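You operate a simulated robot arm through the tools that you are given. There is no shell and no other tool. Be economical: measure what you need, move in short steps, check, and stop when the job is done.

Carry out the task below with a simulated two-armed robot. There is one attempt and no reset: what you move stays moved.

## Task
The LOW lamp is on: stop the tool air and pull the call cord till CALL lights.
Fine: press the stop button first, once; shut the blue outlet lever and the reel lever before you call; leave the start button, the other outlet levers, the key switch, the regulator and the main air lever as they are.
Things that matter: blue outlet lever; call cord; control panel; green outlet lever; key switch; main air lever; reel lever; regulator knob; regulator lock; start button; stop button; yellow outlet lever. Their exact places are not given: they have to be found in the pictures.

The check looks at the end state, three seconds after you hand in, the way a careful person would. Anything else that was tipped, shoved, dropped, spilled or broken makes it a failure.

## Robot
Two 7-joint arms with two-finger parallel grippers on one trunk, on a base that drives. Base frame: it is fixed to the floor where the robot stands at the start and does not move with it; the origin is under the middle of the robot, x ahead of it, y to its left, z up. Units: cm, degrees, N and s.
The left shoulder is at the start at [5, 18.7, 98.5], the right one opposite. With the tool pointing down near the work surface each hand reaches from about 10 to 48 cm from the robot's upright axis, wherever it stands, measured 20 degrees to its own side. Places, roughly: blue outlet lever [50, -90, 120]; call cord [70, -20, 130]; control panel [80, 10, 150]; green outlet lever [40, -110, 110]; key switch [80, 20, 140]; main air lever [70, -30, 120]; reel lever [80, 10, 110]; regulator knob [70, -60, 130]; regulator lock [60, -60, 110]; start button [80, 10, 140]; stop button [70, 0, 140]; yellow outlet lever [40, -130, 110]. Payload 3.43 kg a hand.
Tool frame (each hand has its own): the origin (TCP) lies between the finger pads and is the grasp point; the fingertips stand 3 cm ahead of it; z points along the fingers, y is the line along which they close. The gripper opens to 9.4 cm. The fingers are 2.8 cm wide and 1 cm thick; the gripper's body (5 by 9.6 cm) begins 5.5 cm behind the TCP.
Orientation is that of the tool frame in the base frame, as a unit quaternion [x, y, z, w]. With the fingers straight down and closing along the base's y, the tool's x points along the base's -x, its y along +y and its z along -z.

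## Interface
- The arms move only by the tool move_arm. It takes "left_increments", "right_increments" or both (then of equal length, played together; a hand with none holds still); each is a list of rows, each a list of 6 numbers: the shift along the base's x, y, z in mm, then the turn, a rotation vector about the base's x, y, z in degrees. In form: [[x, y, z, wx, wy, wz], ...]. A call has 1 to 8 rows; each row shifts and turns the commanded pose from where the row before left it. "left_gripper" and "right_gripper" are, for a hand that has rows, the opening, from 0 (shut) to 1 (fully open), set as the call begins (left out, the last holds). A row lasts 0.2 s, in which the tool goes at most 5 cm and 8.6 degrees; a call with a longer step from one row to the next is refused whole, and so is a gripper value outside its range. A pose out of reach is approached as far as the arm can. The call stops where the force on the tool passes 70 N (or 10 N more than at its start, if that is more) or the arm is blocked; 0.2 s more then pass. The fingers move at their own pace (about 15.3 cm/s each) and stop on an object; they squeeze with about 40 N. The grip force told is the motor's: it shows also when the fingers shut on nothing. Time passes only in rows, and 0.2 s behind the last, so rows that do not move let the fingers close. The reply holds the time, the measured pose of the TCP, the force on the tool along the base axes, the opening and the grip force, in the units named above and with some noise, with the torque about the TCP (base axes, N m) and any sound that the robot's microphone picked up.
- Cameras (640 x 400 px; columns grow to the right, rows downward): "scene" is now at [13.26, -5.38, 119.24]; the picture's right is [-0.56, -0.83, 0.00], its down [-0.09, 0.06, -0.99] and it looks along [0.82, -0.56, -0.11] (base axes); focal length 214 px, centre (320, 200). "left" rides on the left gripper at [7.6, -1.4, -10.2] in its tool frame; the picture's right is [0.18, 0.98, 0.00], its down [-0.75, 0.14, -0.64] and it looks along [-0.63, 0.12, 0.77] (tool axes); focal length 243 px, centre (320, 200). "right" rides on the right gripper at [7.6, 1.4, -10.2] in its tool frame; the picture's right is [-0.18, 0.98, 0.00], its down [-0.75, -0.14, -0.64] and it looks along [-0.63, -0.12, 0.77] (tool axes); focal length 243 px, centre (320, 200).
- get_image(camera): a new picture of that camera. No time passes.
- raise_lower(by): slides the trunk up (or, below 0, down) by that many cm; the arms and the scene camera ride with it, the base frame stays. It gives what a move gives, with no picture.
- drive_base(legs): drives the robot by 1 to 6 legs, each [ahead, left, turn to the left] in cm, cm and degrees, along the robot's own axes; the way and the turn of a leg run together, so that a leg with both is an arc; at most 150 cm and 180 degrees a leg. The arms and the cameras ride along, it lands a little off, and it stops where it bumps. It gives what a move gives.
- pan_tilt(pan, tilt): turns the head with the scene camera to pan (to the left, within 80 degrees either way) and tilt (down, from -29 to 69), counted from straight ahead of the robot. It gives what a move gives.
- measure_at(camera, pixels): there is no depth. For up to 12 entries [column, row, z] of the newest picture of that camera ("zoom" is the newest enlarged one), the place [x, y] in the base frame at which the ray of that pixel passes the height z, good to about 0.2 cm. No time passes.
- close_up(camera, box): a new picture of the part [left, top, right, bottom] of that camera's present view, enlarged. No time passes.
- job_done(): hands the job in; it is judged then, once.

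Go step by step. Measure first, check grasps and placings, and put right what went wrong. The budget is 80 turns and 62 pictures, counting those below and the enlarged ones. Unless the task says otherwise, let go and move clear before handing in, and close with one line.

The tools are called after "Emit:" by a JSON object that holds its "fn" and its "kwargs". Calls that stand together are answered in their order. move_arm: Moves the arms, as the interface text tells. Its arguments: {"type":"object","properties":{"left_increments":{"type":"array"},"left_gripper":{"type":"number"},"right_increments":{"type":"array"},"right_gripper":{"type":"number"}},"required":[]} The other tools are called the same way: raise_lower (by) slides the trunk up or down; drive_base (legs) drives the base; pan_tilt (pan, tilt) turns the head that bears the scene camera; get_image (camera) takes a picture; measure_at (camera, pixels) gives the place at which the rays of pixels pass given heights; close_up (camera, box) takes an enlarged picture of a part of a camera's view; job_done () hands the job in.

At the start:

```text
t: 0.0
left_eef_pos: [39.91, 4.92, 100.01]
left_ee_rot: [0.0, 1.0, 0.0, 0.0]
left_force: [0.7, 1.2, -0.4]
left_moment: [-0.02, 0.01, 0.0]
left_opening: 9.38
left_grip_force: 0.1
right_eef_pos: [35.61, -29.95, 100.11]
right_ee_rot: [0.0, 1.0, -0.001, 0.0]
right_force: [-0.7, 0.0, 0.1]
right_moment: [-0.02, -0.03, -0.02]
right_opening: 9.42
right_grip_force: 0.1
trunk travel left (down, up): [-20.0, 23.2]
robot x, y, heading: [0.09, 0.21, 0.0]
head pan, tilt: [-34.1, 6.4]
```

scene: 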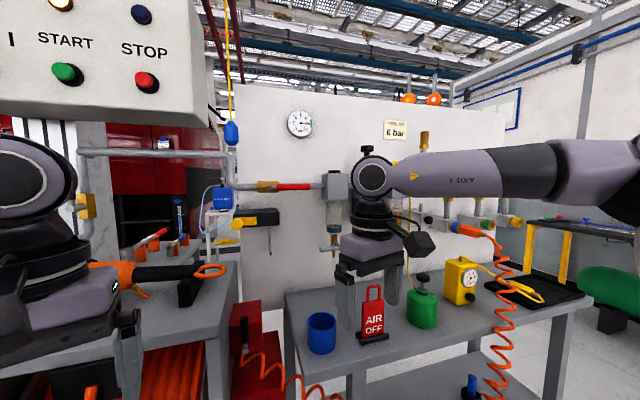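
right: 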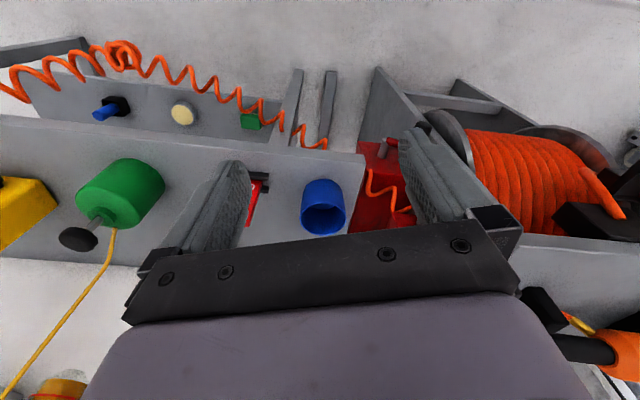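
left: 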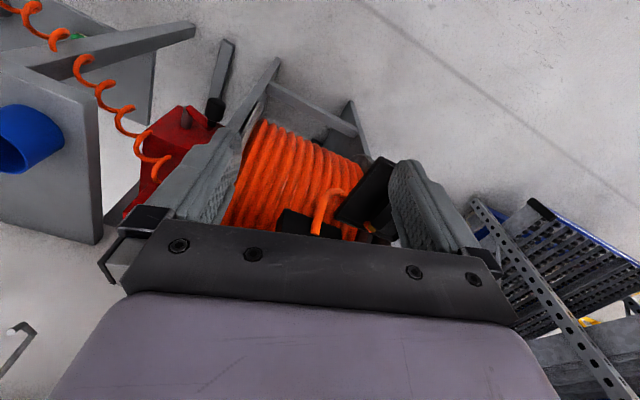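

The scene picture shows the panel at the upper left (START near 67,72, STOP near 147,80) and a yellow cord near (228,60). I'll turn the head to see the panel fully.

Emit:
{"fn": "pan_tilt", "kwargs": {"pan": 0, "tilt": -10}}

Emit:
{"fn": "get_image", "kwargs": {"camera": "scene"}}

```text
t: 1.0
left_eef_pos: [39.9, 4.73, 99.94]
left_ee_rot: [0.001, 1.0, 0.0, 0.001]
left_force: [0.3, -0.2, 0.1]
left_moment: [-0.01, 0.0, 0.02]
left_opening: 9.4
left_grip_force: 0.0
right_eef_pos: [35.57, -29.97, 99.88]
right_ee_rot: [0.0, 1.0, 0.001, 0.0]
right_force: [0.4, 0.1, 0.6]
right_moment: [-0.01, -0.02, -0.01]
right_opening: 9.38
right_grip_force: 0.1
trunk travel left (down, up): [-20.0, 23.2]
robot x, y, heading: [0.02, 0.03, 0.1]
head pan, tilt: [0.0, -10.0]
```

```text
58 pictures are left
```

scene: 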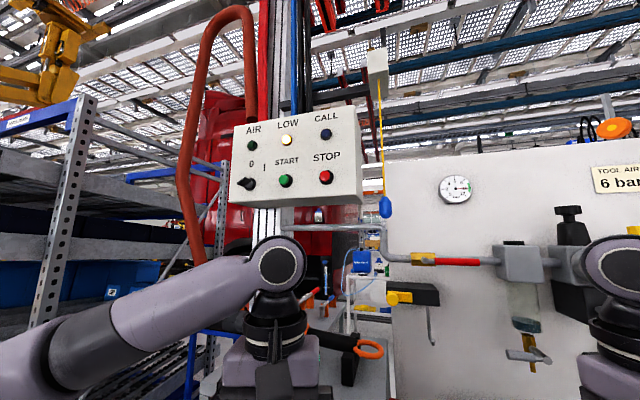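

The panel is clear now: STOP is red at (326,177), CALL lamp at (326,133), the cord with its blue handle at (385,207), and the main lever red/yellow at (445,261). I'll take a closer look and measure rays.

Emit:
{"fn": "close_up", "kwargs": {"camera": "scene", "box": [220, 100, 420, 225]}}

Emit:
{"fn": "measure_at", "kwargs": {"camera": "scene", "pixels": [[326, 177, 135], [326, 177, 140], [326, 177, 145], [385, 207, 125], [385, 207, 130], [385, 207, 135], [358, 204, 130], [358, 204, 135], [375, 50, 180], [375, 50, 200], [286, 180, 140], [445, 261, 115]]}}

Emit:
{"fn": "pan_tilt", "kwargs": {"pan": 0, "tilt": 35}}

Emit:
{"fn": "get_image", "kwargs": {"camera": "scene"}}

```text
3.20 times, centred on (320, 162) of scene
```

zoom: 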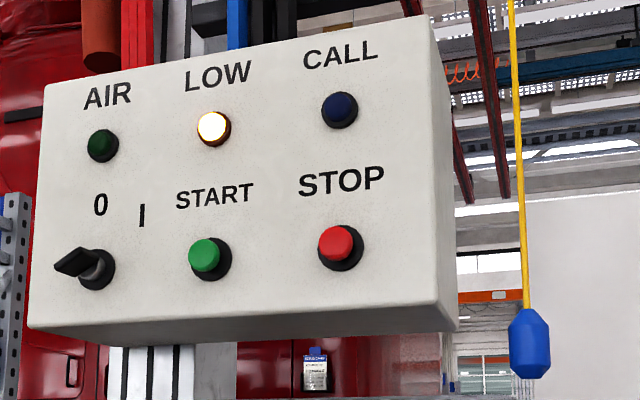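

```text
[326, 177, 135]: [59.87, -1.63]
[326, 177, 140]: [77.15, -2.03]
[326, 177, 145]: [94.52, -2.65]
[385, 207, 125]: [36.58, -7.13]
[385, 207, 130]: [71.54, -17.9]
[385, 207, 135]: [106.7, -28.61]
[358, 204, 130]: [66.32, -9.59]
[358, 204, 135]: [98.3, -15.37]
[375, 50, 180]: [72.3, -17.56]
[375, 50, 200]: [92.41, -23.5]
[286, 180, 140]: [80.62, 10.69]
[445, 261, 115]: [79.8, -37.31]
```

```text
t: 2.1
left_eef_pos: [40.08, 4.84, 100.02]
left_ee_rot: [0.0, 1.0, 0.0, 0.0]
left_force: [0.6, 0.5, 0.6]
left_moment: [-0.04, -0.02, -0.01]
left_opening: 9.39
left_grip_force: 0.0
right_eef_pos: [35.61, -30.13, 100.05]
right_ee_rot: [0.001, 1.0, 0.0, 0.001]
right_force: [0.5, 0.4, 0.4]
right_moment: [0.01, 0.0, 0.02]
right_opening: 9.38
right_grip_force: 0.0
trunk travel left (down, up): [-20.0, 23.2]
robot x, y, heading: [-0.29, -0.11, -0.1]
head pan, tilt: [0.0, 35.0]
```

```text
56 pictures are left
```

scene: 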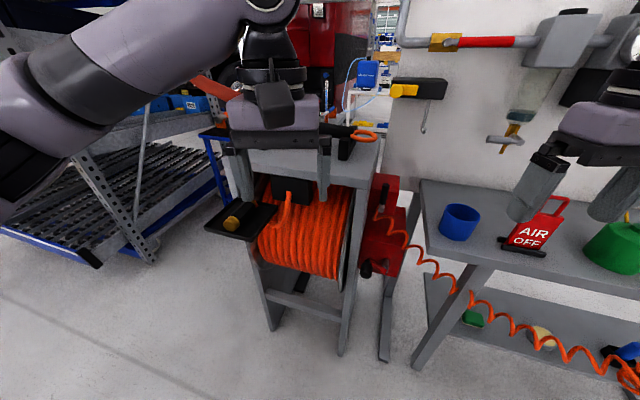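

STOP lies on the ray near (77,-2,140), the cord near y -18. The reel lever is hidden behind my left arm, so I raise the trunk for a second viewpoint and draw the left arm aside.

Emit:
{"fn": "move_arm", "kwargs": {"left_increments": [[-40, 25, 0, 0, 0, 0], [-40, 30, 0, 0, 0, 0], [-40, 40, 0, 0, 0, 0], [-20, 45, 0, 0, 0, 0], [0, 45, 0, 0, 0, 0], [0, 45, 0, 0, 0, 0]]}}

Emit:
{"fn": "raise_lower", "kwargs": {"by": 20}}

Emit:
{"fn": "pan_tilt", "kwargs": {"pan": 0, "tilt": 10}}

Emit:
{"fn": "get_image", "kwargs": {"camera": "scene"}}

```text
refused: row 3 steps farther than a row can; nothing moved
```

```text
t: 4.3
left_eef_pos: [40.0, 4.91, 120.04]
left_ee_rot: [0.0, 1.0, -0.001, 0.001]
left_force: [0.6, 0.4, 0.7]
left_moment: [0.03, 0.04, 0.0]
left_opening: 9.4
left_grip_force: 0.1
right_eef_pos: [35.55, -29.95, 119.87]
right_ee_rot: [0.001, 1.0, 0.0, 0.0]
right_force: [-0.4, 0.0, 0.2]
right_moment: [-0.01, 0.05, 0.01]
right_opening: 9.39
right_grip_force: 0.0
trunk travel left (down, up): [-40.0, 3.2]
robot x, y, heading: [0.0, 0.36, 0.1]
head pan, tilt: [0.0, 35.0]
```

```text
t: 5.2
left_eef_pos: [40.06, 4.88, 119.95]
left_ee_rot: [0.0, 1.0, 0.0, 0.0]
left_force: [-0.8, -0.9, 0.4]
left_moment: [0.04, 0.0, 0.02]
left_opening: 9.39
left_grip_force: 0.0
right_eef_pos: [35.64, -30.05, 119.98]
right_ee_rot: [0.0, 1.0, 0.0, 0.0]
right_force: [0.4, -0.5, -0.4]
right_moment: [0.01, 0.05, 0.01]
right_opening: 9.39
right_grip_force: 0.1
trunk travel left (down, up): [-40.0, 3.2]
robot x, y, heading: [0.03, 0.18, 0.0]
head pan, tilt: [0.0, 10.0]
```

```text
55 pictures are left
```

scene: 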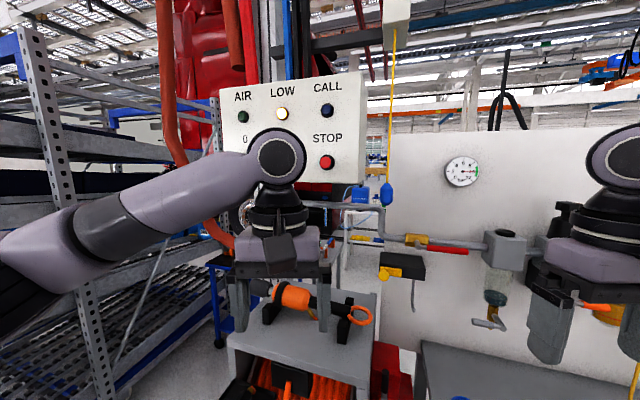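

The left arm move was refused (row 3 too long); I redo it with shorter rows.

Emit:
{"fn": "move_arm", "kwargs": {"left_increments": [[-35, 25, 0, 0, 0, 0], [-35, 30, 0, 0, 0, 0], [-30, 35, 0, 0, 0, 0], [-20, 40, 0, 0, 0, 0], [0, 45, 0, 0, 0, 0], [0, 45, 0, 0, 0, 0]]}}

Emit:
{"fn": "get_image", "kwargs": {"camera": "scene"}}

Emit:
{"fn": "close_up", "kwargs": {"camera": "scene", "box": [210, 70, 410, 195]}}

Emit:
{"fn": "measure_at", "kwargs": {"camera": "scene", "pixels": [[326, 162, 130], [326, 162, 135], [326, 162, 138], [387, 195, 125], [387, 195, 130], [387, 195, 135]]}}

```text
t: 6.6
left_eef_pos: [27.97, 26.99, 119.99]
left_ee_rot: [0.001, 1.0, 0.0, 0.0]
left_force: [-0.1, -0.3, 0.4]
left_moment: [-0.01, -0.01, -0.01]
left_opening: 9.43
left_grip_force: 0.0
right_eef_pos: [35.55, -29.88, 120.09]
right_ee_rot: [0.0, 1.0, 0.0, 0.0]
right_force: [0.6, 0.5, 0.0]
right_moment: [0.04, -0.02, 0.05]
right_opening: 9.41
right_grip_force: 0.1
trunk travel left (down, up): [-40.0, 3.2]
robot x, y, heading: [0.05, -0.34, -0.2]
head pan, tilt: [0.0, 10.0]
```

```text
54 pictures are left
```

scene: 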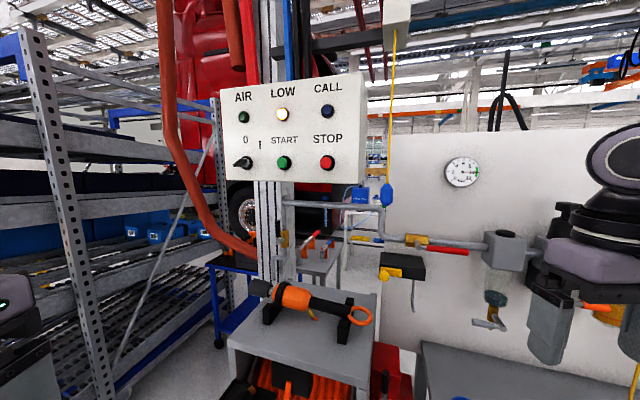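

```text
3.20 times, centred on (310, 132) of scene
```

zoom: 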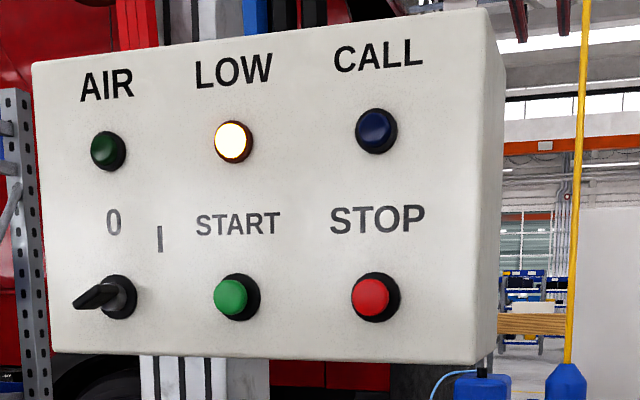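

```text
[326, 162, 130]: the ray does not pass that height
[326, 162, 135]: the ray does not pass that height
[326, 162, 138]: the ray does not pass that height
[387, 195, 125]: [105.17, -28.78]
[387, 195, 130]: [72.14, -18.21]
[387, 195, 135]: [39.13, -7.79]
```

The cord handle triangulates to about (72,-18,130). I measure STOP, START and the reel valve (yellow body near 283,240) in this view.

Emit:
{"fn": "measure_at", "kwargs": {"camera": "scene", "pixels": [[327, 162, 138.6], [327, 162, 138.8], [327, 162, 139], [327, 162, 139.5], [327, 162, 140], [327, 162, 141], [284, 162, 140], [284, 162, 141], [284, 240, 115], [284, 240, 110]]}}

Emit:
{"fn": "close_up", "kwargs": {"camera": "scene", "box": [230, 180, 390, 280]}}

```text
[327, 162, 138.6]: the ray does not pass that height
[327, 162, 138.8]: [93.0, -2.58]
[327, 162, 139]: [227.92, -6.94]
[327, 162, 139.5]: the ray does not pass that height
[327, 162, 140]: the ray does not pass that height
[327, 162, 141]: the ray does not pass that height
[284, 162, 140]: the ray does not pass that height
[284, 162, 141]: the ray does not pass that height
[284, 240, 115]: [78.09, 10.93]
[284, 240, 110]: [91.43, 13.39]
```

```text
4.00 times, centred on (310, 230) of scene
```

zoom: 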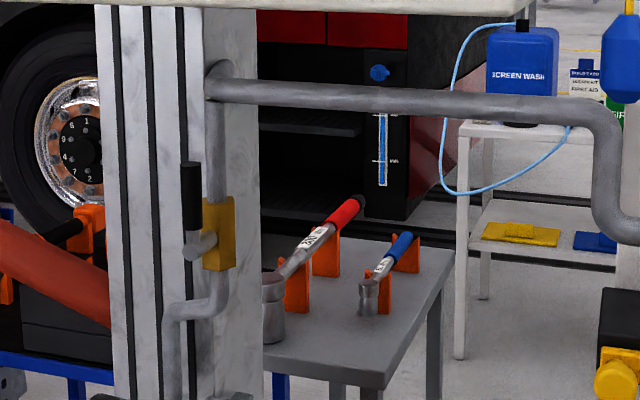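

STOP is at about (73,-2,138.8), START near (76.7,10), so the panel is yawed about 17°; the reel lever is the black-gripped handle standing upright along its pipe. I turn the left hand to point forward with closed fingers, staying well short of the panel.

Emit:
{"fn": "move_arm", "kwargs": {"left_increments": [[0, 0, 10, 0, -8.2, 0], [10, 0, 20, 0, -8.2, 0], [20, -10, 20, 0, -8.2, 0], [20, -20, 20, 0, -8.2, 0], [20, -20, 20, 0, -8.2, 0], [30, -20, 20, 0, -8.2, 0], [30, -20, 20, 0, -8.2, 0], [30, -20, 20, 0, -8.2, 0]], "left_gripper": 0}}

Emit:
{"fn": "move_arm", "kwargs": {"left_increments": [[20, -20, 10, 0, -8.2, 0], [20, -20, 10, 0, -8.2, 0], [20, -20, 10, 0, -8.0, 0], [20, -30, 0, 0, 0, -8.5], [20, -30, 8, 0, 0, -8.5], [0, 0, 0, 0, 0, 0]]}}

Emit:
{"fn": "get_image", "kwargs": {"camera": "scene"}}

Emit:
{"fn": "get_image", "kwargs": {"camera": "left"}}

```text
t: 8.4
left_eef_pos: [44.26, 15.84, 135.14]
left_ee_rot: [0.0, 0.84, 0.0, 0.542]
left_force: [0.2, -0.5, 0.4]
left_moment: [0.02, -0.01, 0.03]
left_opening: 0.0
left_grip_force: 32.7
right_eef_pos: [35.68, -30.03, 119.96]
right_ee_rot: [-0.001, 1.0, 0.0, 0.0]
right_force: [-0.2, 0.1, 0.4]
right_moment: [-0.01, 0.01, -0.01]
right_opening: 9.39
right_grip_force: 0.1
trunk travel left (down, up): [-40.0, 3.2]
robot x, y, heading: [0.4, -0.12, 0.0]
head pan, tilt: [0.0, 10.0]
```

```text
t: 9.8
left_eef_pos: [54.32, 3.84, 138.82]
left_ee_rot: [0.105, 0.698, -0.106, 0.7]
left_force: [-0.3, 0.5, -0.1]
left_moment: [-0.01, -0.02, -0.04]
left_opening: 0.02
left_grip_force: 33.0
right_eef_pos: [35.64, -29.98, 120.01]
right_ee_rot: [0.0, 1.0, 0.0, 0.0]
right_force: [-0.2, -0.6, 0.1]
right_moment: [0.01, -0.01, -0.03]
right_opening: 9.41
right_grip_force: 0.0
trunk travel left (down, up): [-40.0, 3.2]
robot x, y, heading: [0.29, 0.49, -0.0]
head pan, tilt: [0.0, 10.0]
```

```text
51 pictures are left
```

scene: 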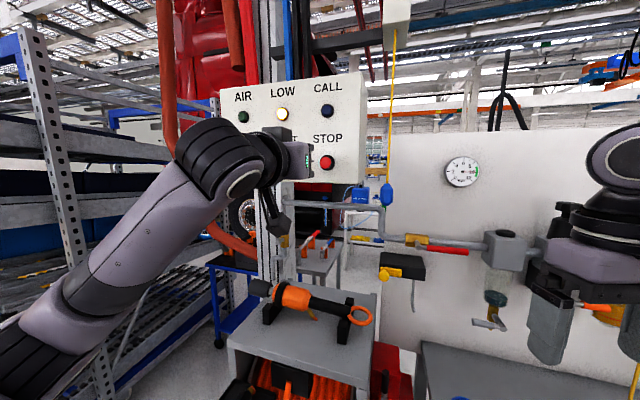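

```text
50 pictures are left
```

left: 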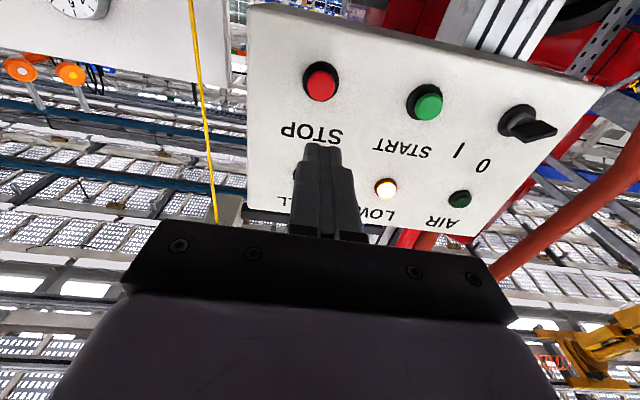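

The tip stands about 12 cm before the panel; in the left view STOP is at (321,83). I triangulate it with START and KEY.

Emit:
{"fn": "measure_at", "kwargs": {"camera": "left", "pixels": [[321, 83, 138], [321, 83, 138.8], [321, 83, 139.5], [428, 106, 138.8], [428, 106, 139.5], [386, 188, 146], [386, 188, 148]]}}

Emit:
{"fn": "measure_at", "kwargs": {"camera": "scene", "pixels": [[327, 162, 138.8], [327, 162, 138.6], [327, 162, 139]]}}

```text
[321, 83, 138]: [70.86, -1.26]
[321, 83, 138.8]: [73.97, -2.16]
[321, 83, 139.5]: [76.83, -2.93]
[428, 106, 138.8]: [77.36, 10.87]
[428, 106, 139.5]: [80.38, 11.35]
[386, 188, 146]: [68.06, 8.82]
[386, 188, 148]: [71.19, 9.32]
```

```text
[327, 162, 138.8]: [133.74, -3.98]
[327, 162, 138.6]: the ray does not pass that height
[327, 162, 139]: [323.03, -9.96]
```

STOP is about (73.5,-2.1,138.7), exactly along the tool axis. I advance 14 cm and check.

Emit:
{"fn": "move_arm", "kwargs": {"left_increments": [[44, -13.5, 0, 0, 0, 0], [45, -14, 0, 0, 0, 0], [45, -14, 0, 0, 0, 0], [0, 0, 0, 0, 0, 0]]}}

Emit:
{"fn": "get_image", "kwargs": {"camera": "left"}}

```text
t: 10.8
left_eef_pos: [67.33, -0.21, 138.84]
left_ee_rot: [0.105, 0.699, -0.105, 0.7]
left_force: [-0.4, -0.3, 0.6]
left_moment: [-0.02, 0.0, 0.02]
left_opening: 0.0
left_grip_force: 32.6
right_eef_pos: [35.58, -30.0, 119.99]
right_ee_rot: [0.0, 1.0, 0.0, 0.001]
right_force: [-1.0, -0.2, 0.5]
right_moment: [0.0, 0.01, 0.04]
right_opening: 9.39
right_grip_force: 0.1
trunk travel left (down, up): [-40.0, 3.2]
robot x, y, heading: [-0.02, 0.02, -0.2]
head pan, tilt: [0.0, 10.0]
```

```text
49 pictures are left
```

left: 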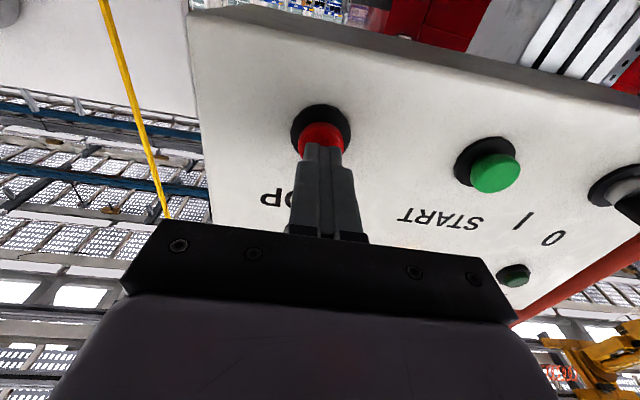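

The tip is centred on the red cap about 3 cm off. I press in small steps, listening for the click.

Emit:
{"fn": "move_arm", "kwargs": {"left_increments": [[10, -3, 0, 0, 0, 0], [10, -3, 0, 0, 0, 0], [5, -1.5, 0, 0, 0, 0], [5, -1.5, 0, 0, 0, 0]]}}

```text
t: 11.5
left_eef_pos: [68.7, -0.61, 138.83]
left_ee_rot: [0.104, 0.703, -0.104, 0.696]
left_force: [-45.4, 16.2, -14.2]
left_moment: [-0.01, 0.11, -0.01]
left_opening: 0.0
left_grip_force: 33.1
right_eef_pos: [34.89, -29.57, 120.19]
right_ee_rot: [0.0, 1.0, -0.001, 0.003]
right_force: [0.2, -0.5, 0.4]
right_moment: [-0.01, -0.03, -0.03]
right_opening: 9.36
right_grip_force: 0.0
trunk travel left (down, up): [-40.0, 3.2]
robot x, y, heading: [-0.16, -0.16, 0.0]
head pan, tilt: [0.0, 10.0]
heard: click
stopped in row 3 (left hand): the force on the tool passed its limit at 77 N (the readings are from after the stop); the commanded pose is now the measured one
```

A click was heard and the button bottomed. I back off and look at the lamps.

Emit:
{"fn": "move_arm", "kwargs": {"left_increments": [[-30, 9, 0, 0, 0, 0], [-45, 14, 0, 0, 0, 0], [-45, 14, 0, 0, 0, 0], [-30, 9, 0, 0, 0, 0]]}}

Emit:
{"fn": "get_image", "kwargs": {"camera": "left"}}

```text
t: 12.5
left_eef_pos: [54.66, 3.61, 138.56]
left_ee_rot: [0.105, 0.705, -0.103, 0.694]
left_force: [0.4, 0.3, 0.9]
left_moment: [0.02, -0.03, 0.02]
left_opening: 0.01
left_grip_force: 33.6
right_eef_pos: [35.5, -29.83, 120.03]
right_ee_rot: [-0.001, 1.0, -0.001, 0.0]
right_force: [0.3, -0.5, 0.2]
right_moment: [0.01, 0.0, 0.0]
right_opening: 9.41
right_grip_force: 0.1
trunk travel left (down, up): [-40.0, 3.2]
robot x, y, heading: [0.02, -0.2, 0.1]
head pan, tilt: [0.0, 10.0]
```

```text
48 pictures are left
```

left: 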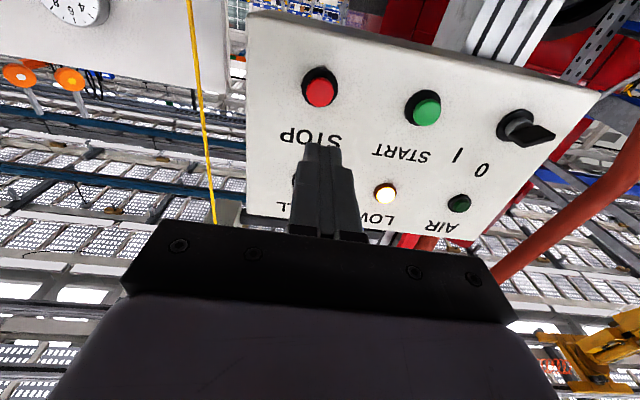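

The button popped back and nothing else changed. Next is the reel lever: I swing the left hand aside and lower the trunk for a second view of it.

Emit:
{"fn": "move_arm", "kwargs": {"left_increments": [[-30, 35, 0, 0, 0, 0], [-30, 38, 0, 0, 0, 0], [-20, 40, 0, 0, 0, 0], [-10, 40, 0, 0, 0, 0], [0, 40, 0, 0, 0, 0]]}}

Emit:
{"fn": "close_up", "kwargs": {"camera": "scene", "box": [240, 195, 320, 245]}}

Emit:
{"fn": "measure_at", "kwargs": {"camera": "zoom", "pixels": [[320, 200, 115], [320, 200, 120]]}}

Emit:
{"fn": "raise_lower", "kwargs": {"by": -20}}

Emit:
{"fn": "get_image", "kwargs": {"camera": "scene"}}

```text
t: 13.7
left_eef_pos: [45.57, 22.97, 138.31]
left_ee_rot: [0.106, 0.704, -0.104, 0.694]
left_force: [-0.5, 0.1, 0.1]
left_moment: [-0.02, 0.0, -0.01]
left_opening: 0.0
left_grip_force: 32.8
right_eef_pos: [35.52, -29.86, 120.0]
right_ee_rot: [-0.001, 1.0, 0.0, 0.0]
right_force: [0.7, 0.7, -0.2]
right_moment: [-0.02, -0.02, -0.02]
right_opening: 9.4
right_grip_force: 0.1
trunk travel left (down, up): [-40.0, 3.2]
robot x, y, heading: [-0.19, 0.24, -0.1]
head pan, tilt: [0.0, 10.0]
```

```text
8.00 times, centred on (280, 220) of scene
```

zoom: 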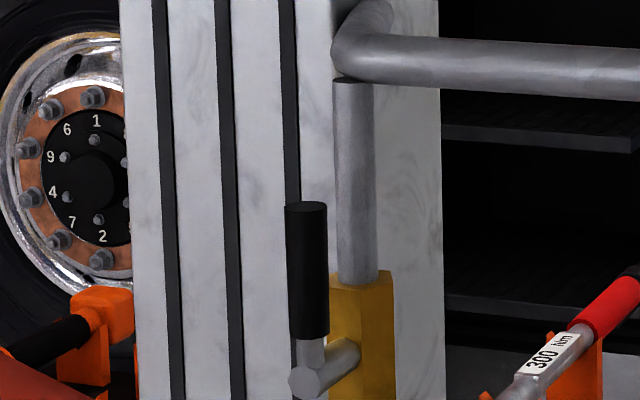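

```text
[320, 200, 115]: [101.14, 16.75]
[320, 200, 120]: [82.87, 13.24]
```

```text
t: 15.9
left_eef_pos: [45.64, 22.98, 118.37]
left_ee_rot: [0.105, 0.704, -0.104, 0.695]
left_force: [-0.1, 0.4, -0.1]
left_moment: [0.0, 0.01, -0.01]
left_opening: 0.0
left_grip_force: 32.8
right_eef_pos: [35.64, -29.93, 100.11]
right_ee_rot: [-0.001, 1.0, 0.0, 0.0]
right_force: [0.6, -0.6, -0.2]
right_moment: [-0.01, -0.02, 0.0]
right_opening: 9.37
right_grip_force: 0.0
trunk travel left (down, up): [-20.0, 23.2]
robot x, y, heading: [-0.17, 0.04, 0.0]
head pan, tilt: [0.0, 10.0]
```

```text
46 pictures are left
```

scene: 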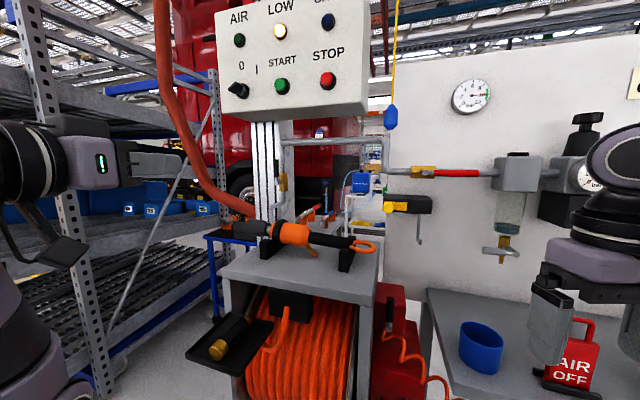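

The lever pivot axis sticks out toward the robot with the grip pointing up. I take a close-up from this lower view to triangulate.

Emit:
{"fn": "close_up", "kwargs": {"camera": "scene", "box": [240, 160, 320, 210]}}

```text
8.00 times, centred on (280, 185) of scene
```

zoom: 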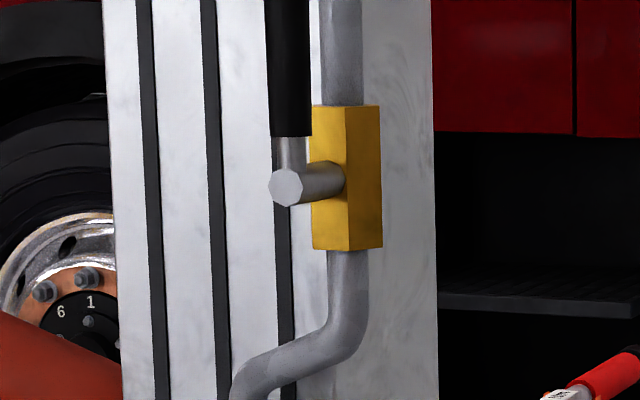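

Triangulated: reel lever pivot end at about (81.6,14,112.5), its grip standing up from z≈115 to 120. That is too far for the left arm here, so I raise the trunk 10 cm and drive 13 cm ahead (stands' front feet are beyond x≈50).

Emit:
{"fn": "raise_lower", "kwargs": {"by": 10}}

Emit:
{"fn": "drive_base", "kwargs": {"legs": [[13, 0, 0]]}}

Emit:
{"fn": "get_image", "kwargs": {"camera": "scene"}}

Emit:
{"fn": "close_up", "kwargs": {"camera": "scene", "box": [220, 170, 348, 250]}}

```text
t: 17.2
left_eef_pos: [45.67, 22.83, 128.32]
left_ee_rot: [0.105, 0.705, -0.103, 0.694]
left_force: [0.6, 0.9, -0.4]
left_moment: [0.0, 0.02, -0.03]
left_opening: 0.0
left_grip_force: 33.0
right_eef_pos: [35.64, -29.98, 110.09]
right_ee_rot: [-0.001, 1.0, 0.0, 0.0]
right_force: [-0.4, -0.3, 0.2]
right_moment: [0.02, -0.03, 0.01]
right_opening: 9.42
right_grip_force: 0.1
trunk travel left (down, up): [-30.0, 13.2]
robot x, y, heading: [-0.01, 0.29, -0.1]
head pan, tilt: [0.0, 10.0]
```

```text
t: 18.5
left_eef_pos: [58.74, 22.88, 128.34]
left_ee_rot: [0.104, 0.704, -0.103, 0.694]
left_force: [0.4, 0.7, -0.2]
left_moment: [0.02, -0.01, -0.03]
left_opening: 0.0
left_grip_force: 33.2
right_eef_pos: [48.57, -29.8, 109.98]
right_ee_rot: [0.0, 1.0, 0.001, 0.0]
right_force: [-0.1, 0.6, 0.7]
right_moment: [-0.01, 0.01, 0.02]
right_opening: 9.41
right_grip_force: 0.1
trunk travel left (down, up): [-30.0, 13.2]
robot x, y, heading: [12.67, 0.13, 0.2]
head pan, tilt: [0.0, 10.0]
```

```text
44 pictures are left
```

scene: 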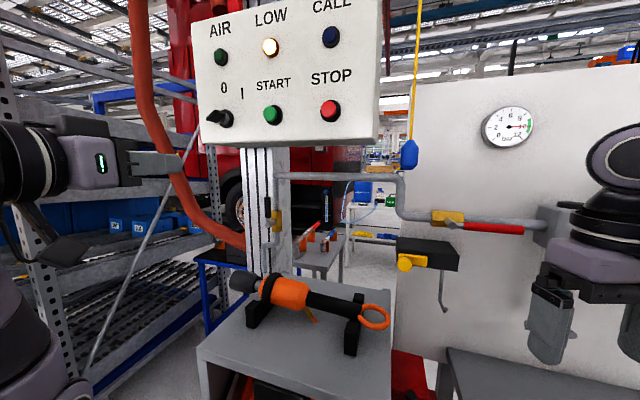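

```text
5.00 times, centred on (284, 210) of scene
```

zoom: 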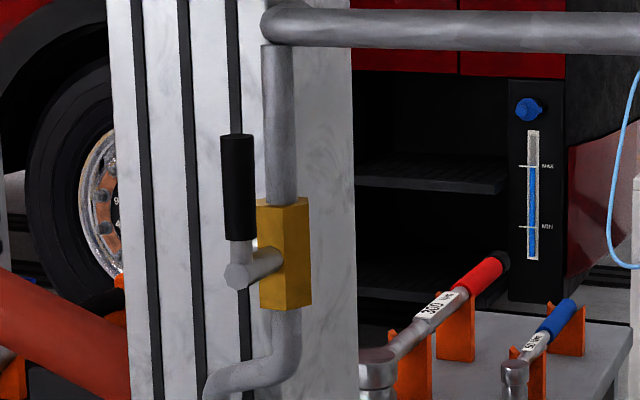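

Verifying the lever position from this nearer view: pivot end at zoom (237,276), grip from (237,137) to (240,240).

Emit:
{"fn": "measure_at", "kwargs": {"camera": "zoom", "pixels": [[237, 276, 112.5], [237, 276, 113], [237, 187, 117.5], [237, 137, 120], [285, 260, 113], [300, 130, 120], [130, 260, 113]]}}

```text
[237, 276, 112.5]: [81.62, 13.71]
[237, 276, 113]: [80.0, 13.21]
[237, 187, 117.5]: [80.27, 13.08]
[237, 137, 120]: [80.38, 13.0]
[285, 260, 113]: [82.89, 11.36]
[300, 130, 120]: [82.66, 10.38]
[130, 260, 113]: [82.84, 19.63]
```

The lever grip is at about (81.2,13.4,117). I bring the left hand, pitched 15° down for clearance over the torque tool, to a standoff left of the grip.

Emit:
{"fn": "move_arm", "kwargs": {"left_increments": [[20, -2, -25, 2.2, 7.2, 0], [25, -5, -25, 2.2, 7.2, 0], [30, -7, -25, 0, 0, 0], [30, -7, -25, 0, 0, 0], [35, -9, -12, 0, 0, 0], [0, 0, 0, 0, 0, 0]]}}

Emit:
{"fn": "get_image", "kwargs": {"camera": "left"}}

Emit:
{"fn": "get_image", "kwargs": {"camera": "scene"}}

```text
t: 19.9
left_eef_pos: [72.85, 19.98, 117.23]
left_ee_rot: [0.118, 0.789, -0.089, 0.596]
left_force: [0.2, -0.3, 0.4]
left_moment: [-0.01, 0.0, 0.01]
left_opening: 0.0
left_grip_force: 33.2
right_eef_pos: [48.54, -29.85, 110.08]
right_ee_rot: [0.0, 1.0, 0.0, 0.0]
right_force: [0.3, 0.3, 0.1]
right_moment: [-0.03, 0.0, -0.01]
right_opening: 9.41
right_grip_force: 0.0
trunk travel left (down, up): [-30.0, 13.2]
robot x, y, heading: [12.83, -0.03, 0.1]
head pan, tilt: [0.0, 10.0]
```

```text
42 pictures are left
```

left: 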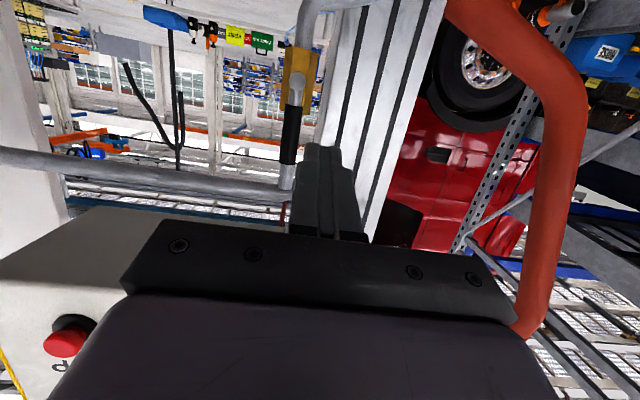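

```text
41 pictures are left
```

scene: 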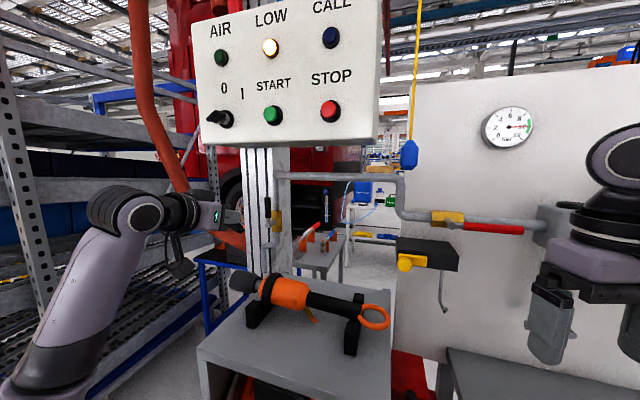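

The lever (grip at left-view pixels 290,140, pivot 295,85) stands just right of the fingers. I refine its place.

Emit:
{"fn": "measure_at", "kwargs": {"camera": "left", "pixels": [[295, 84, 112.7], [294, 105, 114.5], [287, 165, 120], [290, 135, 117]]}}

Emit:
{"fn": "close_up", "kwargs": {"camera": "left", "box": [220, 20, 412, 240]}}

```text
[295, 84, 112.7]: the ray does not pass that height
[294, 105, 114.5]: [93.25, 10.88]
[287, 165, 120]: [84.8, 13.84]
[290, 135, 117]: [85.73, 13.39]
```

```text
1.82 times, centred on (316, 130) of left
```

zoom: 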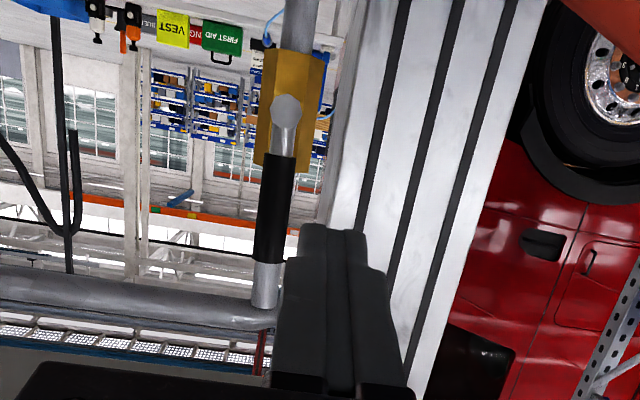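

The two views differ by about 1 cm on the lever's place, so I advance 8 cm with extra side clearance and look again.

Emit:
{"fn": "move_arm", "kwargs": {"left_increments": [[30, -6, 0, 0, 0, 0], [30, -6, 0, 0, 0, 0], [20, -3, 0, 0, 0, 0], [0, 0, 0, 0, 0, 0]]}}

Emit:
{"fn": "get_image", "kwargs": {"camera": "left"}}

Emit:
{"fn": "close_up", "kwargs": {"camera": "scene", "box": [180, 160, 340, 260]}}

```text
t: 20.9
left_eef_pos: [80.7, 18.38, 117.25]
left_ee_rot: [0.116, 0.79, -0.087, 0.596]
left_force: [0.8, 0.0, -0.3]
left_moment: [0.01, -0.01, 0.0]
left_opening: 0.01
left_grip_force: 33.6
right_eef_pos: [48.67, -29.9, 109.94]
right_ee_rot: [0.0, 1.0, 0.0, 0.0]
right_force: [-0.1, -0.1, 0.0]
right_moment: [0.04, -0.03, 0.01]
right_opening: 9.42
right_grip_force: 0.0
trunk travel left (down, up): [-30.0, 13.2]
robot x, y, heading: [12.94, 0.34, -0.0]
head pan, tilt: [0.0, 10.0]
```

```text
39 pictures are left
```

left: 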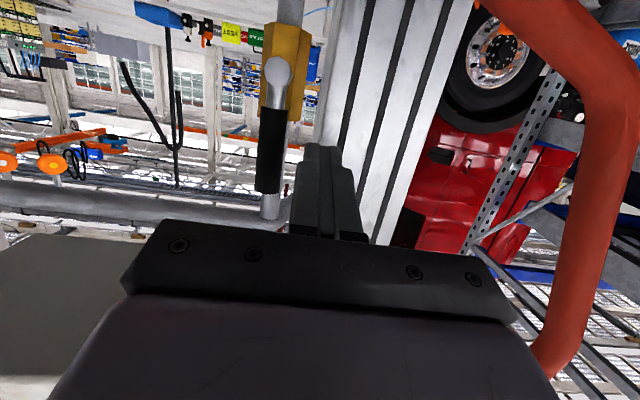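

```text
4.00 times, centred on (260, 210) of scene
```

zoom: 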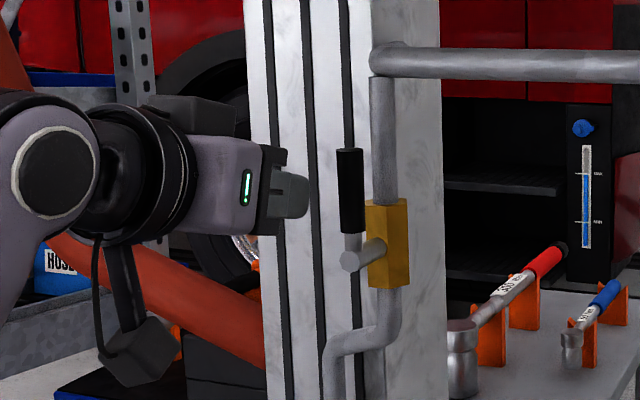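

I measure the lever again from this nearer left view (grip 271,140; pivot 279,75).

Emit:
{"fn": "measure_at", "kwargs": {"camera": "left", "pixels": [[271, 140, 117], [271, 140, 116], [269, 190, 120], [272, 108, 114.5], [279, 75, 112.5]]}}

Emit:
{"fn": "measure_at", "kwargs": {"camera": "zoom", "pixels": [[350, 260, 112.5], [350, 190, 116.5], [305, 195, 116.5]]}}

```text
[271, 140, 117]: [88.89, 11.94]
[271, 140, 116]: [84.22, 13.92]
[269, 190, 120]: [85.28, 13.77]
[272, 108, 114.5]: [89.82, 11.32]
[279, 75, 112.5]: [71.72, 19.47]
```

```text
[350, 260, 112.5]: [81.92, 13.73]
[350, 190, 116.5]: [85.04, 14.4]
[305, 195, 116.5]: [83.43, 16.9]
```

The grip triangulates to about (83.7,14.1,116.5), with the tip ~1 cm short of it. I advance 2.2 cm, then push gently rightward (clockwise) to test.

Emit:
{"fn": "move_arm", "kwargs": {"left_increments": [[11, -3.3, 0, 0, 0, 0], [11, -3.3, 0, 0, 0, 0], [-3, -9.5, 0, 0, 0, 0], [-2, -6, 0, 0, 0, 0], [-2, -6, 0, 0, 0, 0]]}}

Emit:
{"fn": "get_image", "kwargs": {"camera": "left"}}

```text
t: 22.1
left_eef_pos: [82.26, 15.54, 117.28]
left_ee_rot: [0.116, 0.788, -0.087, 0.598]
left_force: [8.2, 4.4, 5.0]
left_moment: [0.01, -0.23, 0.15]
left_opening: 0.0
left_grip_force: 32.9
right_eef_pos: [48.63, -29.85, 110.14]
right_ee_rot: [0.0, 1.0, 0.0, 0.0]
right_force: [0.4, -0.3, 0.6]
right_moment: [-0.03, -0.02, 0.0]
right_opening: 9.39
right_grip_force: 0.0
trunk travel left (down, up): [-30.0, 13.2]
robot x, y, heading: [12.75, 0.11, -0.1]
head pan, tilt: [0.0, 10.0]
```

```text
37 pictures are left
```

left: 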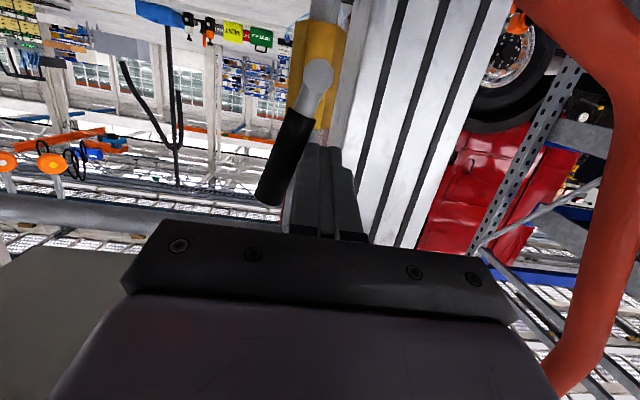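

The lever turns clockwise easily (about 20° so far). I follow the arc to the right and down.

Emit:
{"fn": "move_arm", "kwargs": {"left_increments": [[-2.4, -7.9, 1, 0, 0, 0], [-2.4, -7.9, 1, 0, 0, 0], [-3.2, -10.5, -2, 0, 0, 0], [-3.1, -10, -5, 0, 0, 0], [-2.8, -9.1, -9, 0, 0, 0], [-2, -6.7, -10, 0, 0, 0], [0, -1, -6, 0, 0, 0]]}}

Emit:
{"fn": "get_image", "kwargs": {"camera": "left"}}

Emit:
{"fn": "close_up", "kwargs": {"camera": "scene", "box": [180, 160, 340, 260]}}

```text
t: 23.7
left_eef_pos: [80.43, 10.37, 114.89]
left_ee_rot: [0.116, 0.785, -0.088, 0.603]
left_force: [14.3, 6.7, 21.5]
left_moment: [-0.08, -0.75, 0.03]
left_opening: 0.02
left_grip_force: 33.5
right_eef_pos: [48.42, -29.83, 110.08]
right_ee_rot: [-0.001, 1.0, 0.0, 0.0]
right_force: [0.6, -0.5, 0.1]
right_moment: [-0.01, 0.01, 0.0]
right_opening: 9.41
right_grip_force: 0.0
trunk travel left (down, up): [-30.0, 13.2]
robot x, y, heading: [12.61, 0.3, 0.2]
head pan, tilt: [0.0, 10.0]
```

```text
36 pictures are left
```

left: 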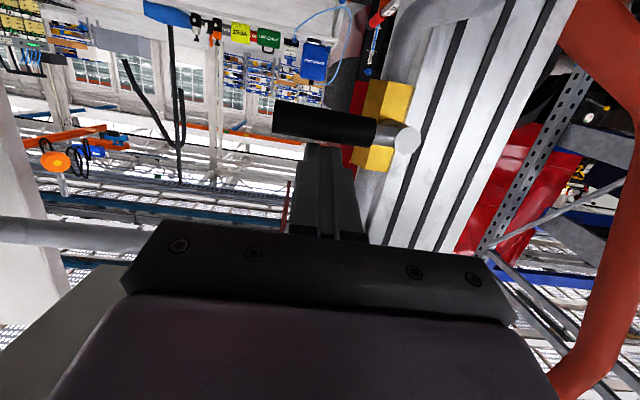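

```text
4.00 times, centred on (260, 210) of scene
```

zoom: 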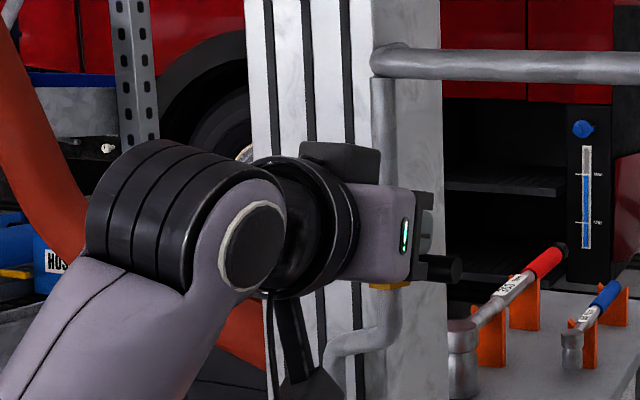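

The lever is about horizontal. I press a little further down to meet its stop.

Emit:
{"fn": "move_arm", "kwargs": {"left_increments": [[0, 0, -4, 0, 0, 0], [0, 0, -4, 0, 0, 0], [0, 0, -3, 0, 0, 0], [0, 0, 0, 0, 0, 0]]}}

Emit:
{"fn": "get_image", "kwargs": {"camera": "left"}}

```text
t: 24.7
left_eef_pos: [80.26, 10.44, 114.86]
left_ee_rot: [0.116, 0.776, -0.089, 0.614]
left_force: [29.3, 5.3, 47.5]
left_moment: [-0.22, -1.68, 0.31]
left_opening: 0.0
left_grip_force: 33.1
right_eef_pos: [48.45, -29.88, 109.99]
right_ee_rot: [-0.001, 1.0, 0.0, 0.001]
right_force: [0.3, 0.5, -0.1]
right_moment: [0.0, 0.0, -0.01]
right_opening: 9.43
right_grip_force: 0.1
trunk travel left (down, up): [-30.0, 13.2]
robot x, y, heading: [13.14, 0.18, -0.1]
head pan, tilt: [0.0, 10.0]
```

```text
34 pictures are left
```

left: 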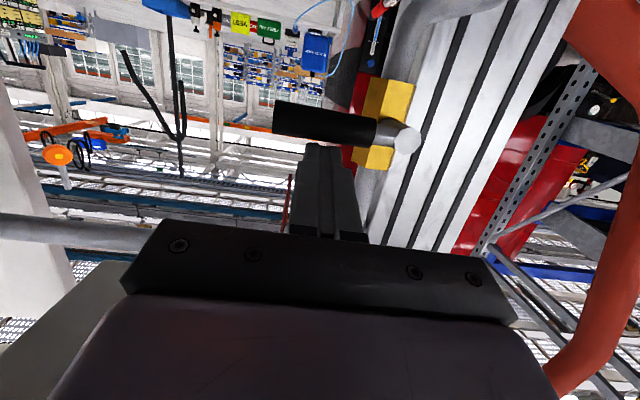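

The lever is against its stop (47 N, no further motion). I lift off and back out, then check the lever.

Emit:
{"fn": "move_arm", "kwargs": {"left_increments": [[0, 0, 20, 0, 0, 0], [-25, 8, 0, 0, 0, 0], [-40, 15, 0, 0, 0, 0], [-45, 20, 5, 0, 0, 0], [-40, 28, 5, 0, 0, 0], [-30, 35, 5, 0, 0, 0], [-30, 35, 5, 0, 0, 0], [-30, 35, 0, 0, 0, 0]]}}

Emit:
{"fn": "get_image", "kwargs": {"camera": "scene"}}

Emit:
{"fn": "close_up", "kwargs": {"camera": "scene", "box": [180, 160, 340, 260]}}

```text
t: 26.5
left_eef_pos: [56.37, 28.08, 116.96]
left_ee_rot: [0.117, 0.79, -0.088, 0.596]
left_force: [0.4, 0.0, 0.1]
left_moment: [-0.01, 0.04, -0.02]
left_opening: 0.02
left_grip_force: 33.4
right_eef_pos: [48.63, -29.79, 110.0]
right_ee_rot: [-0.001, 1.0, 0.0, 0.0]
right_force: [-0.6, 0.5, -0.7]
right_moment: [0.04, -0.02, -0.01]
right_opening: 9.4
right_grip_force: 0.0
trunk travel left (down, up): [-30.0, 13.2]
robot x, y, heading: [12.87, 0.07, 0.1]
head pan, tilt: [0.0, 10.0]
```

```text
33 pictures are left
```

scene: 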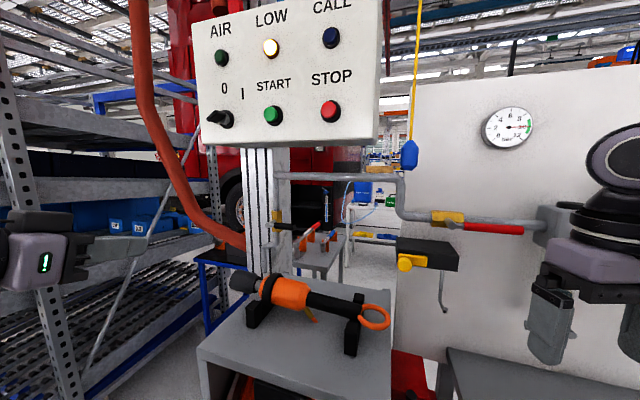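

```text
4.00 times, centred on (260, 210) of scene
```

zoom: 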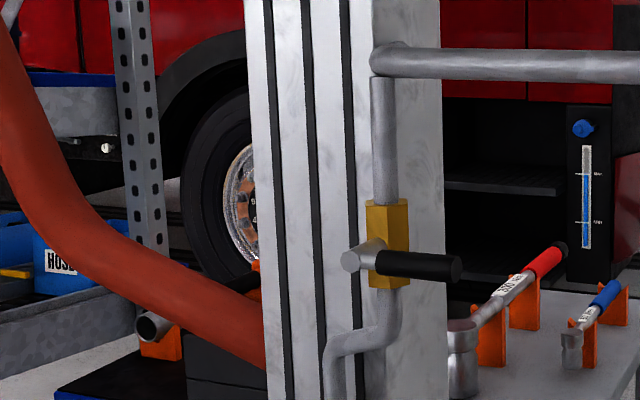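

The reel lever is now horizontal: shut. Next the blue outlet; I pan the head right to find it.

Emit:
{"fn": "pan_tilt", "kwargs": {"pan": -65, "tilt": 10}}

Emit:
{"fn": "get_image", "kwargs": {"camera": "scene"}}

```text
t: 27.9
left_eef_pos: [56.59, 28.07, 116.91]
left_ee_rot: [0.117, 0.789, -0.088, 0.597]
left_force: [-0.1, -0.7, 0.0]
left_moment: [0.0, 0.0, 0.0]
left_opening: 0.0
left_grip_force: 33.2
right_eef_pos: [48.61, -29.91, 110.14]
right_ee_rot: [0.0, 1.0, 0.0, 0.0]
right_force: [-0.3, 1.1, 1.2]
right_moment: [-0.02, -0.04, -0.01]
right_opening: 9.38
right_grip_force: 0.1
trunk travel left (down, up): [-30.0, 13.2]
robot x, y, heading: [13.05, 0.07, 0.0]
head pan, tilt: [-65.0, 10.0]
```

```text
31 pictures are left
```

scene: 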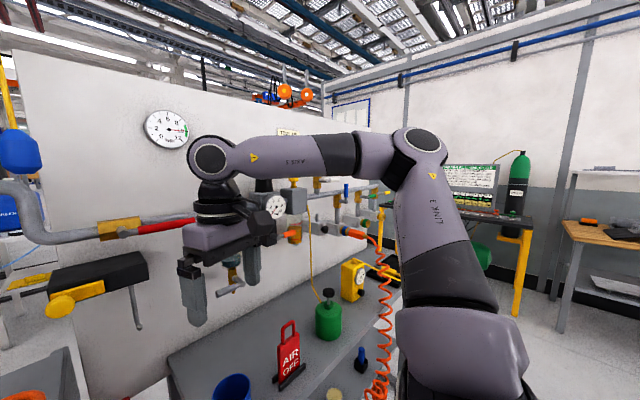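

The outlets sit to the right along the wall, which is yawed about 17° like the panel. I tuck the left hand, back off a little, turn 17° right, and look.

Emit:
{"fn": "move_arm", "kwargs": {"left_increments": [[-40, 0, 0, 0, 0, 0], [-40, 0, 0, 0, 0, 0], [-40, 0, 0, 0, 0, 0], [-30, 0, 0, 0, 0, 0]]}}

Emit:
{"fn": "drive_base", "kwargs": {"legs": [[-10, 0, 0], [0, 0, -17], [0, -25, 0]]}}

Emit:
{"fn": "pan_tilt", "kwargs": {"pan": -40, "tilt": 20}}

Emit:
{"fn": "get_image", "kwargs": {"camera": "scene"}}

```text
t: 28.9
left_eef_pos: [44.05, 30.15, 120.59]
left_ee_rot: [0.119, 0.79, -0.089, 0.595]
left_force: [-1.4, 0.1, 0.0]
left_moment: [-0.01, -0.01, -0.03]
left_opening: 0.0
left_grip_force: 33.3
left hand out of reach, approached as far as the arm can: row 2, 3, 4
right_eef_pos: [48.61, -29.81, 110.0]
right_ee_rot: [-0.001, 1.0, 0.0, 0.0]
right_force: [0.4, -1.1, -0.5]
right_moment: [0.03, -0.02, -0.02]
right_opening: 9.4
right_grip_force: 0.1
trunk travel left (down, up): [-30.0, 13.2]
robot x, y, heading: [12.56, -0.07, 0.0]
head pan, tilt: [-65.0, 10.0]
```

```text
t: 33.4
left_eef_pos: [34.43, -4.38, 120.64]
left_ee_rot: [0.235, 0.763, -0.176, 0.575]
left_force: [0.4, -0.6, -0.5]
left_moment: [-0.03, 0.0, -0.01]
left_opening: 0.0
left_grip_force: 32.9
right_eef_pos: [20.87, -63.1, 110.14]
right_ee_rot: [0.149, 0.989, -0.001, 0.001]
right_force: [-0.1, -0.3, -0.4]
right_moment: [0.0, -0.01, 0.0]
right_opening: 9.41
right_grip_force: 0.1
trunk travel left (down, up): [-30.0, 13.2]
robot x, y, heading: [-4.12, -23.82, -17.1]
head pan, tilt: [-65.0, 10.0]
```

```text
t: 34.3
left_eef_pos: [34.34, -4.49, 120.54]
left_ee_rot: [0.235, 0.764, -0.177, 0.575]
left_force: [0.4, 0.6, -0.3]
left_moment: [0.03, 0.02, -0.01]
left_opening: 0.0
left_grip_force: 33.2
right_eef_pos: [20.83, -63.12, 110.07]
right_ee_rot: [0.149, 0.989, 0.0, -0.001]
right_force: [0.5, 0.3, 0.3]
right_moment: [-0.02, 0.01, -0.02]
right_opening: 9.4
right_grip_force: 0.1
trunk travel left (down, up): [-30.0, 13.2]
robot x, y, heading: [-4.47, -23.63, -17.0]
head pan, tilt: [-40.0, 20.0]
```

```text
30 pictures are left
```

scene: 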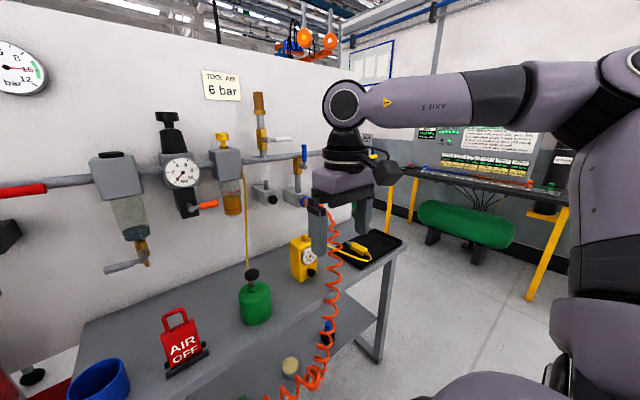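

The blue lever stands up at about (305,152), half hidden by my right hand. I drive 30 cm further right at this distance and look straight on.

Emit:
{"fn": "drive_base", "kwargs": {"legs": [[0, -30, 0]]}}

Emit:
{"fn": "pan_tilt", "kwargs": {"pan": -8, "tilt": 20}}

Emit:
{"fn": "get_image", "kwargs": {"camera": "scene"}}

```text
t: 37.5
left_eef_pos: [25.53, -33.37, 120.61]
left_ee_rot: [0.237, 0.762, -0.179, 0.575]
left_force: [0.4, 0.2, 0.9]
left_moment: [0.0, 0.0, 0.01]
left_opening: 0.0
left_grip_force: 33.3
right_eef_pos: [11.71, -91.88, 109.99]
right_ee_rot: [0.151, 0.989, 0.0, 0.0]
right_force: [0.5, 0.3, -0.2]
right_moment: [-0.01, 0.02, -0.02]
right_opening: 9.39
right_grip_force: 0.1
trunk travel left (down, up): [-30.0, 13.2]
robot x, y, heading: [-13.15, -52.66, -17.4]
head pan, tilt: [-40.0, 20.0]
```

```text
t: 38.5
left_eef_pos: [25.49, -33.42, 120.57]
left_ee_rot: [0.236, 0.763, -0.178, 0.575]
left_force: [-0.5, 0.7, -1.2]
left_moment: [0.01, -0.01, 0.02]
left_opening: 0.0
left_grip_force: 33.0
right_eef_pos: [11.71, -91.89, 110.02]
right_ee_rot: [0.151, 0.989, 0.0, 0.0]
right_force: [0.3, 0.0, -0.6]
right_moment: [0.02, 0.0, 0.02]
right_opening: 9.38
right_grip_force: 0.0
trunk travel left (down, up): [-30.0, 13.2]
robot x, y, heading: [-12.97, -52.8, -17.3]
head pan, tilt: [-8.0, 20.0]
```

```text
29 pictures are left
```

scene: 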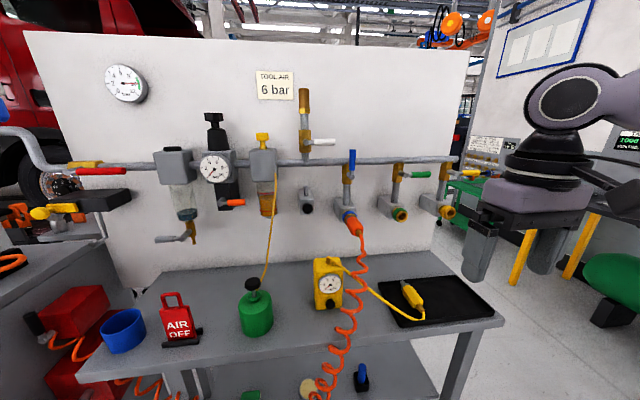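

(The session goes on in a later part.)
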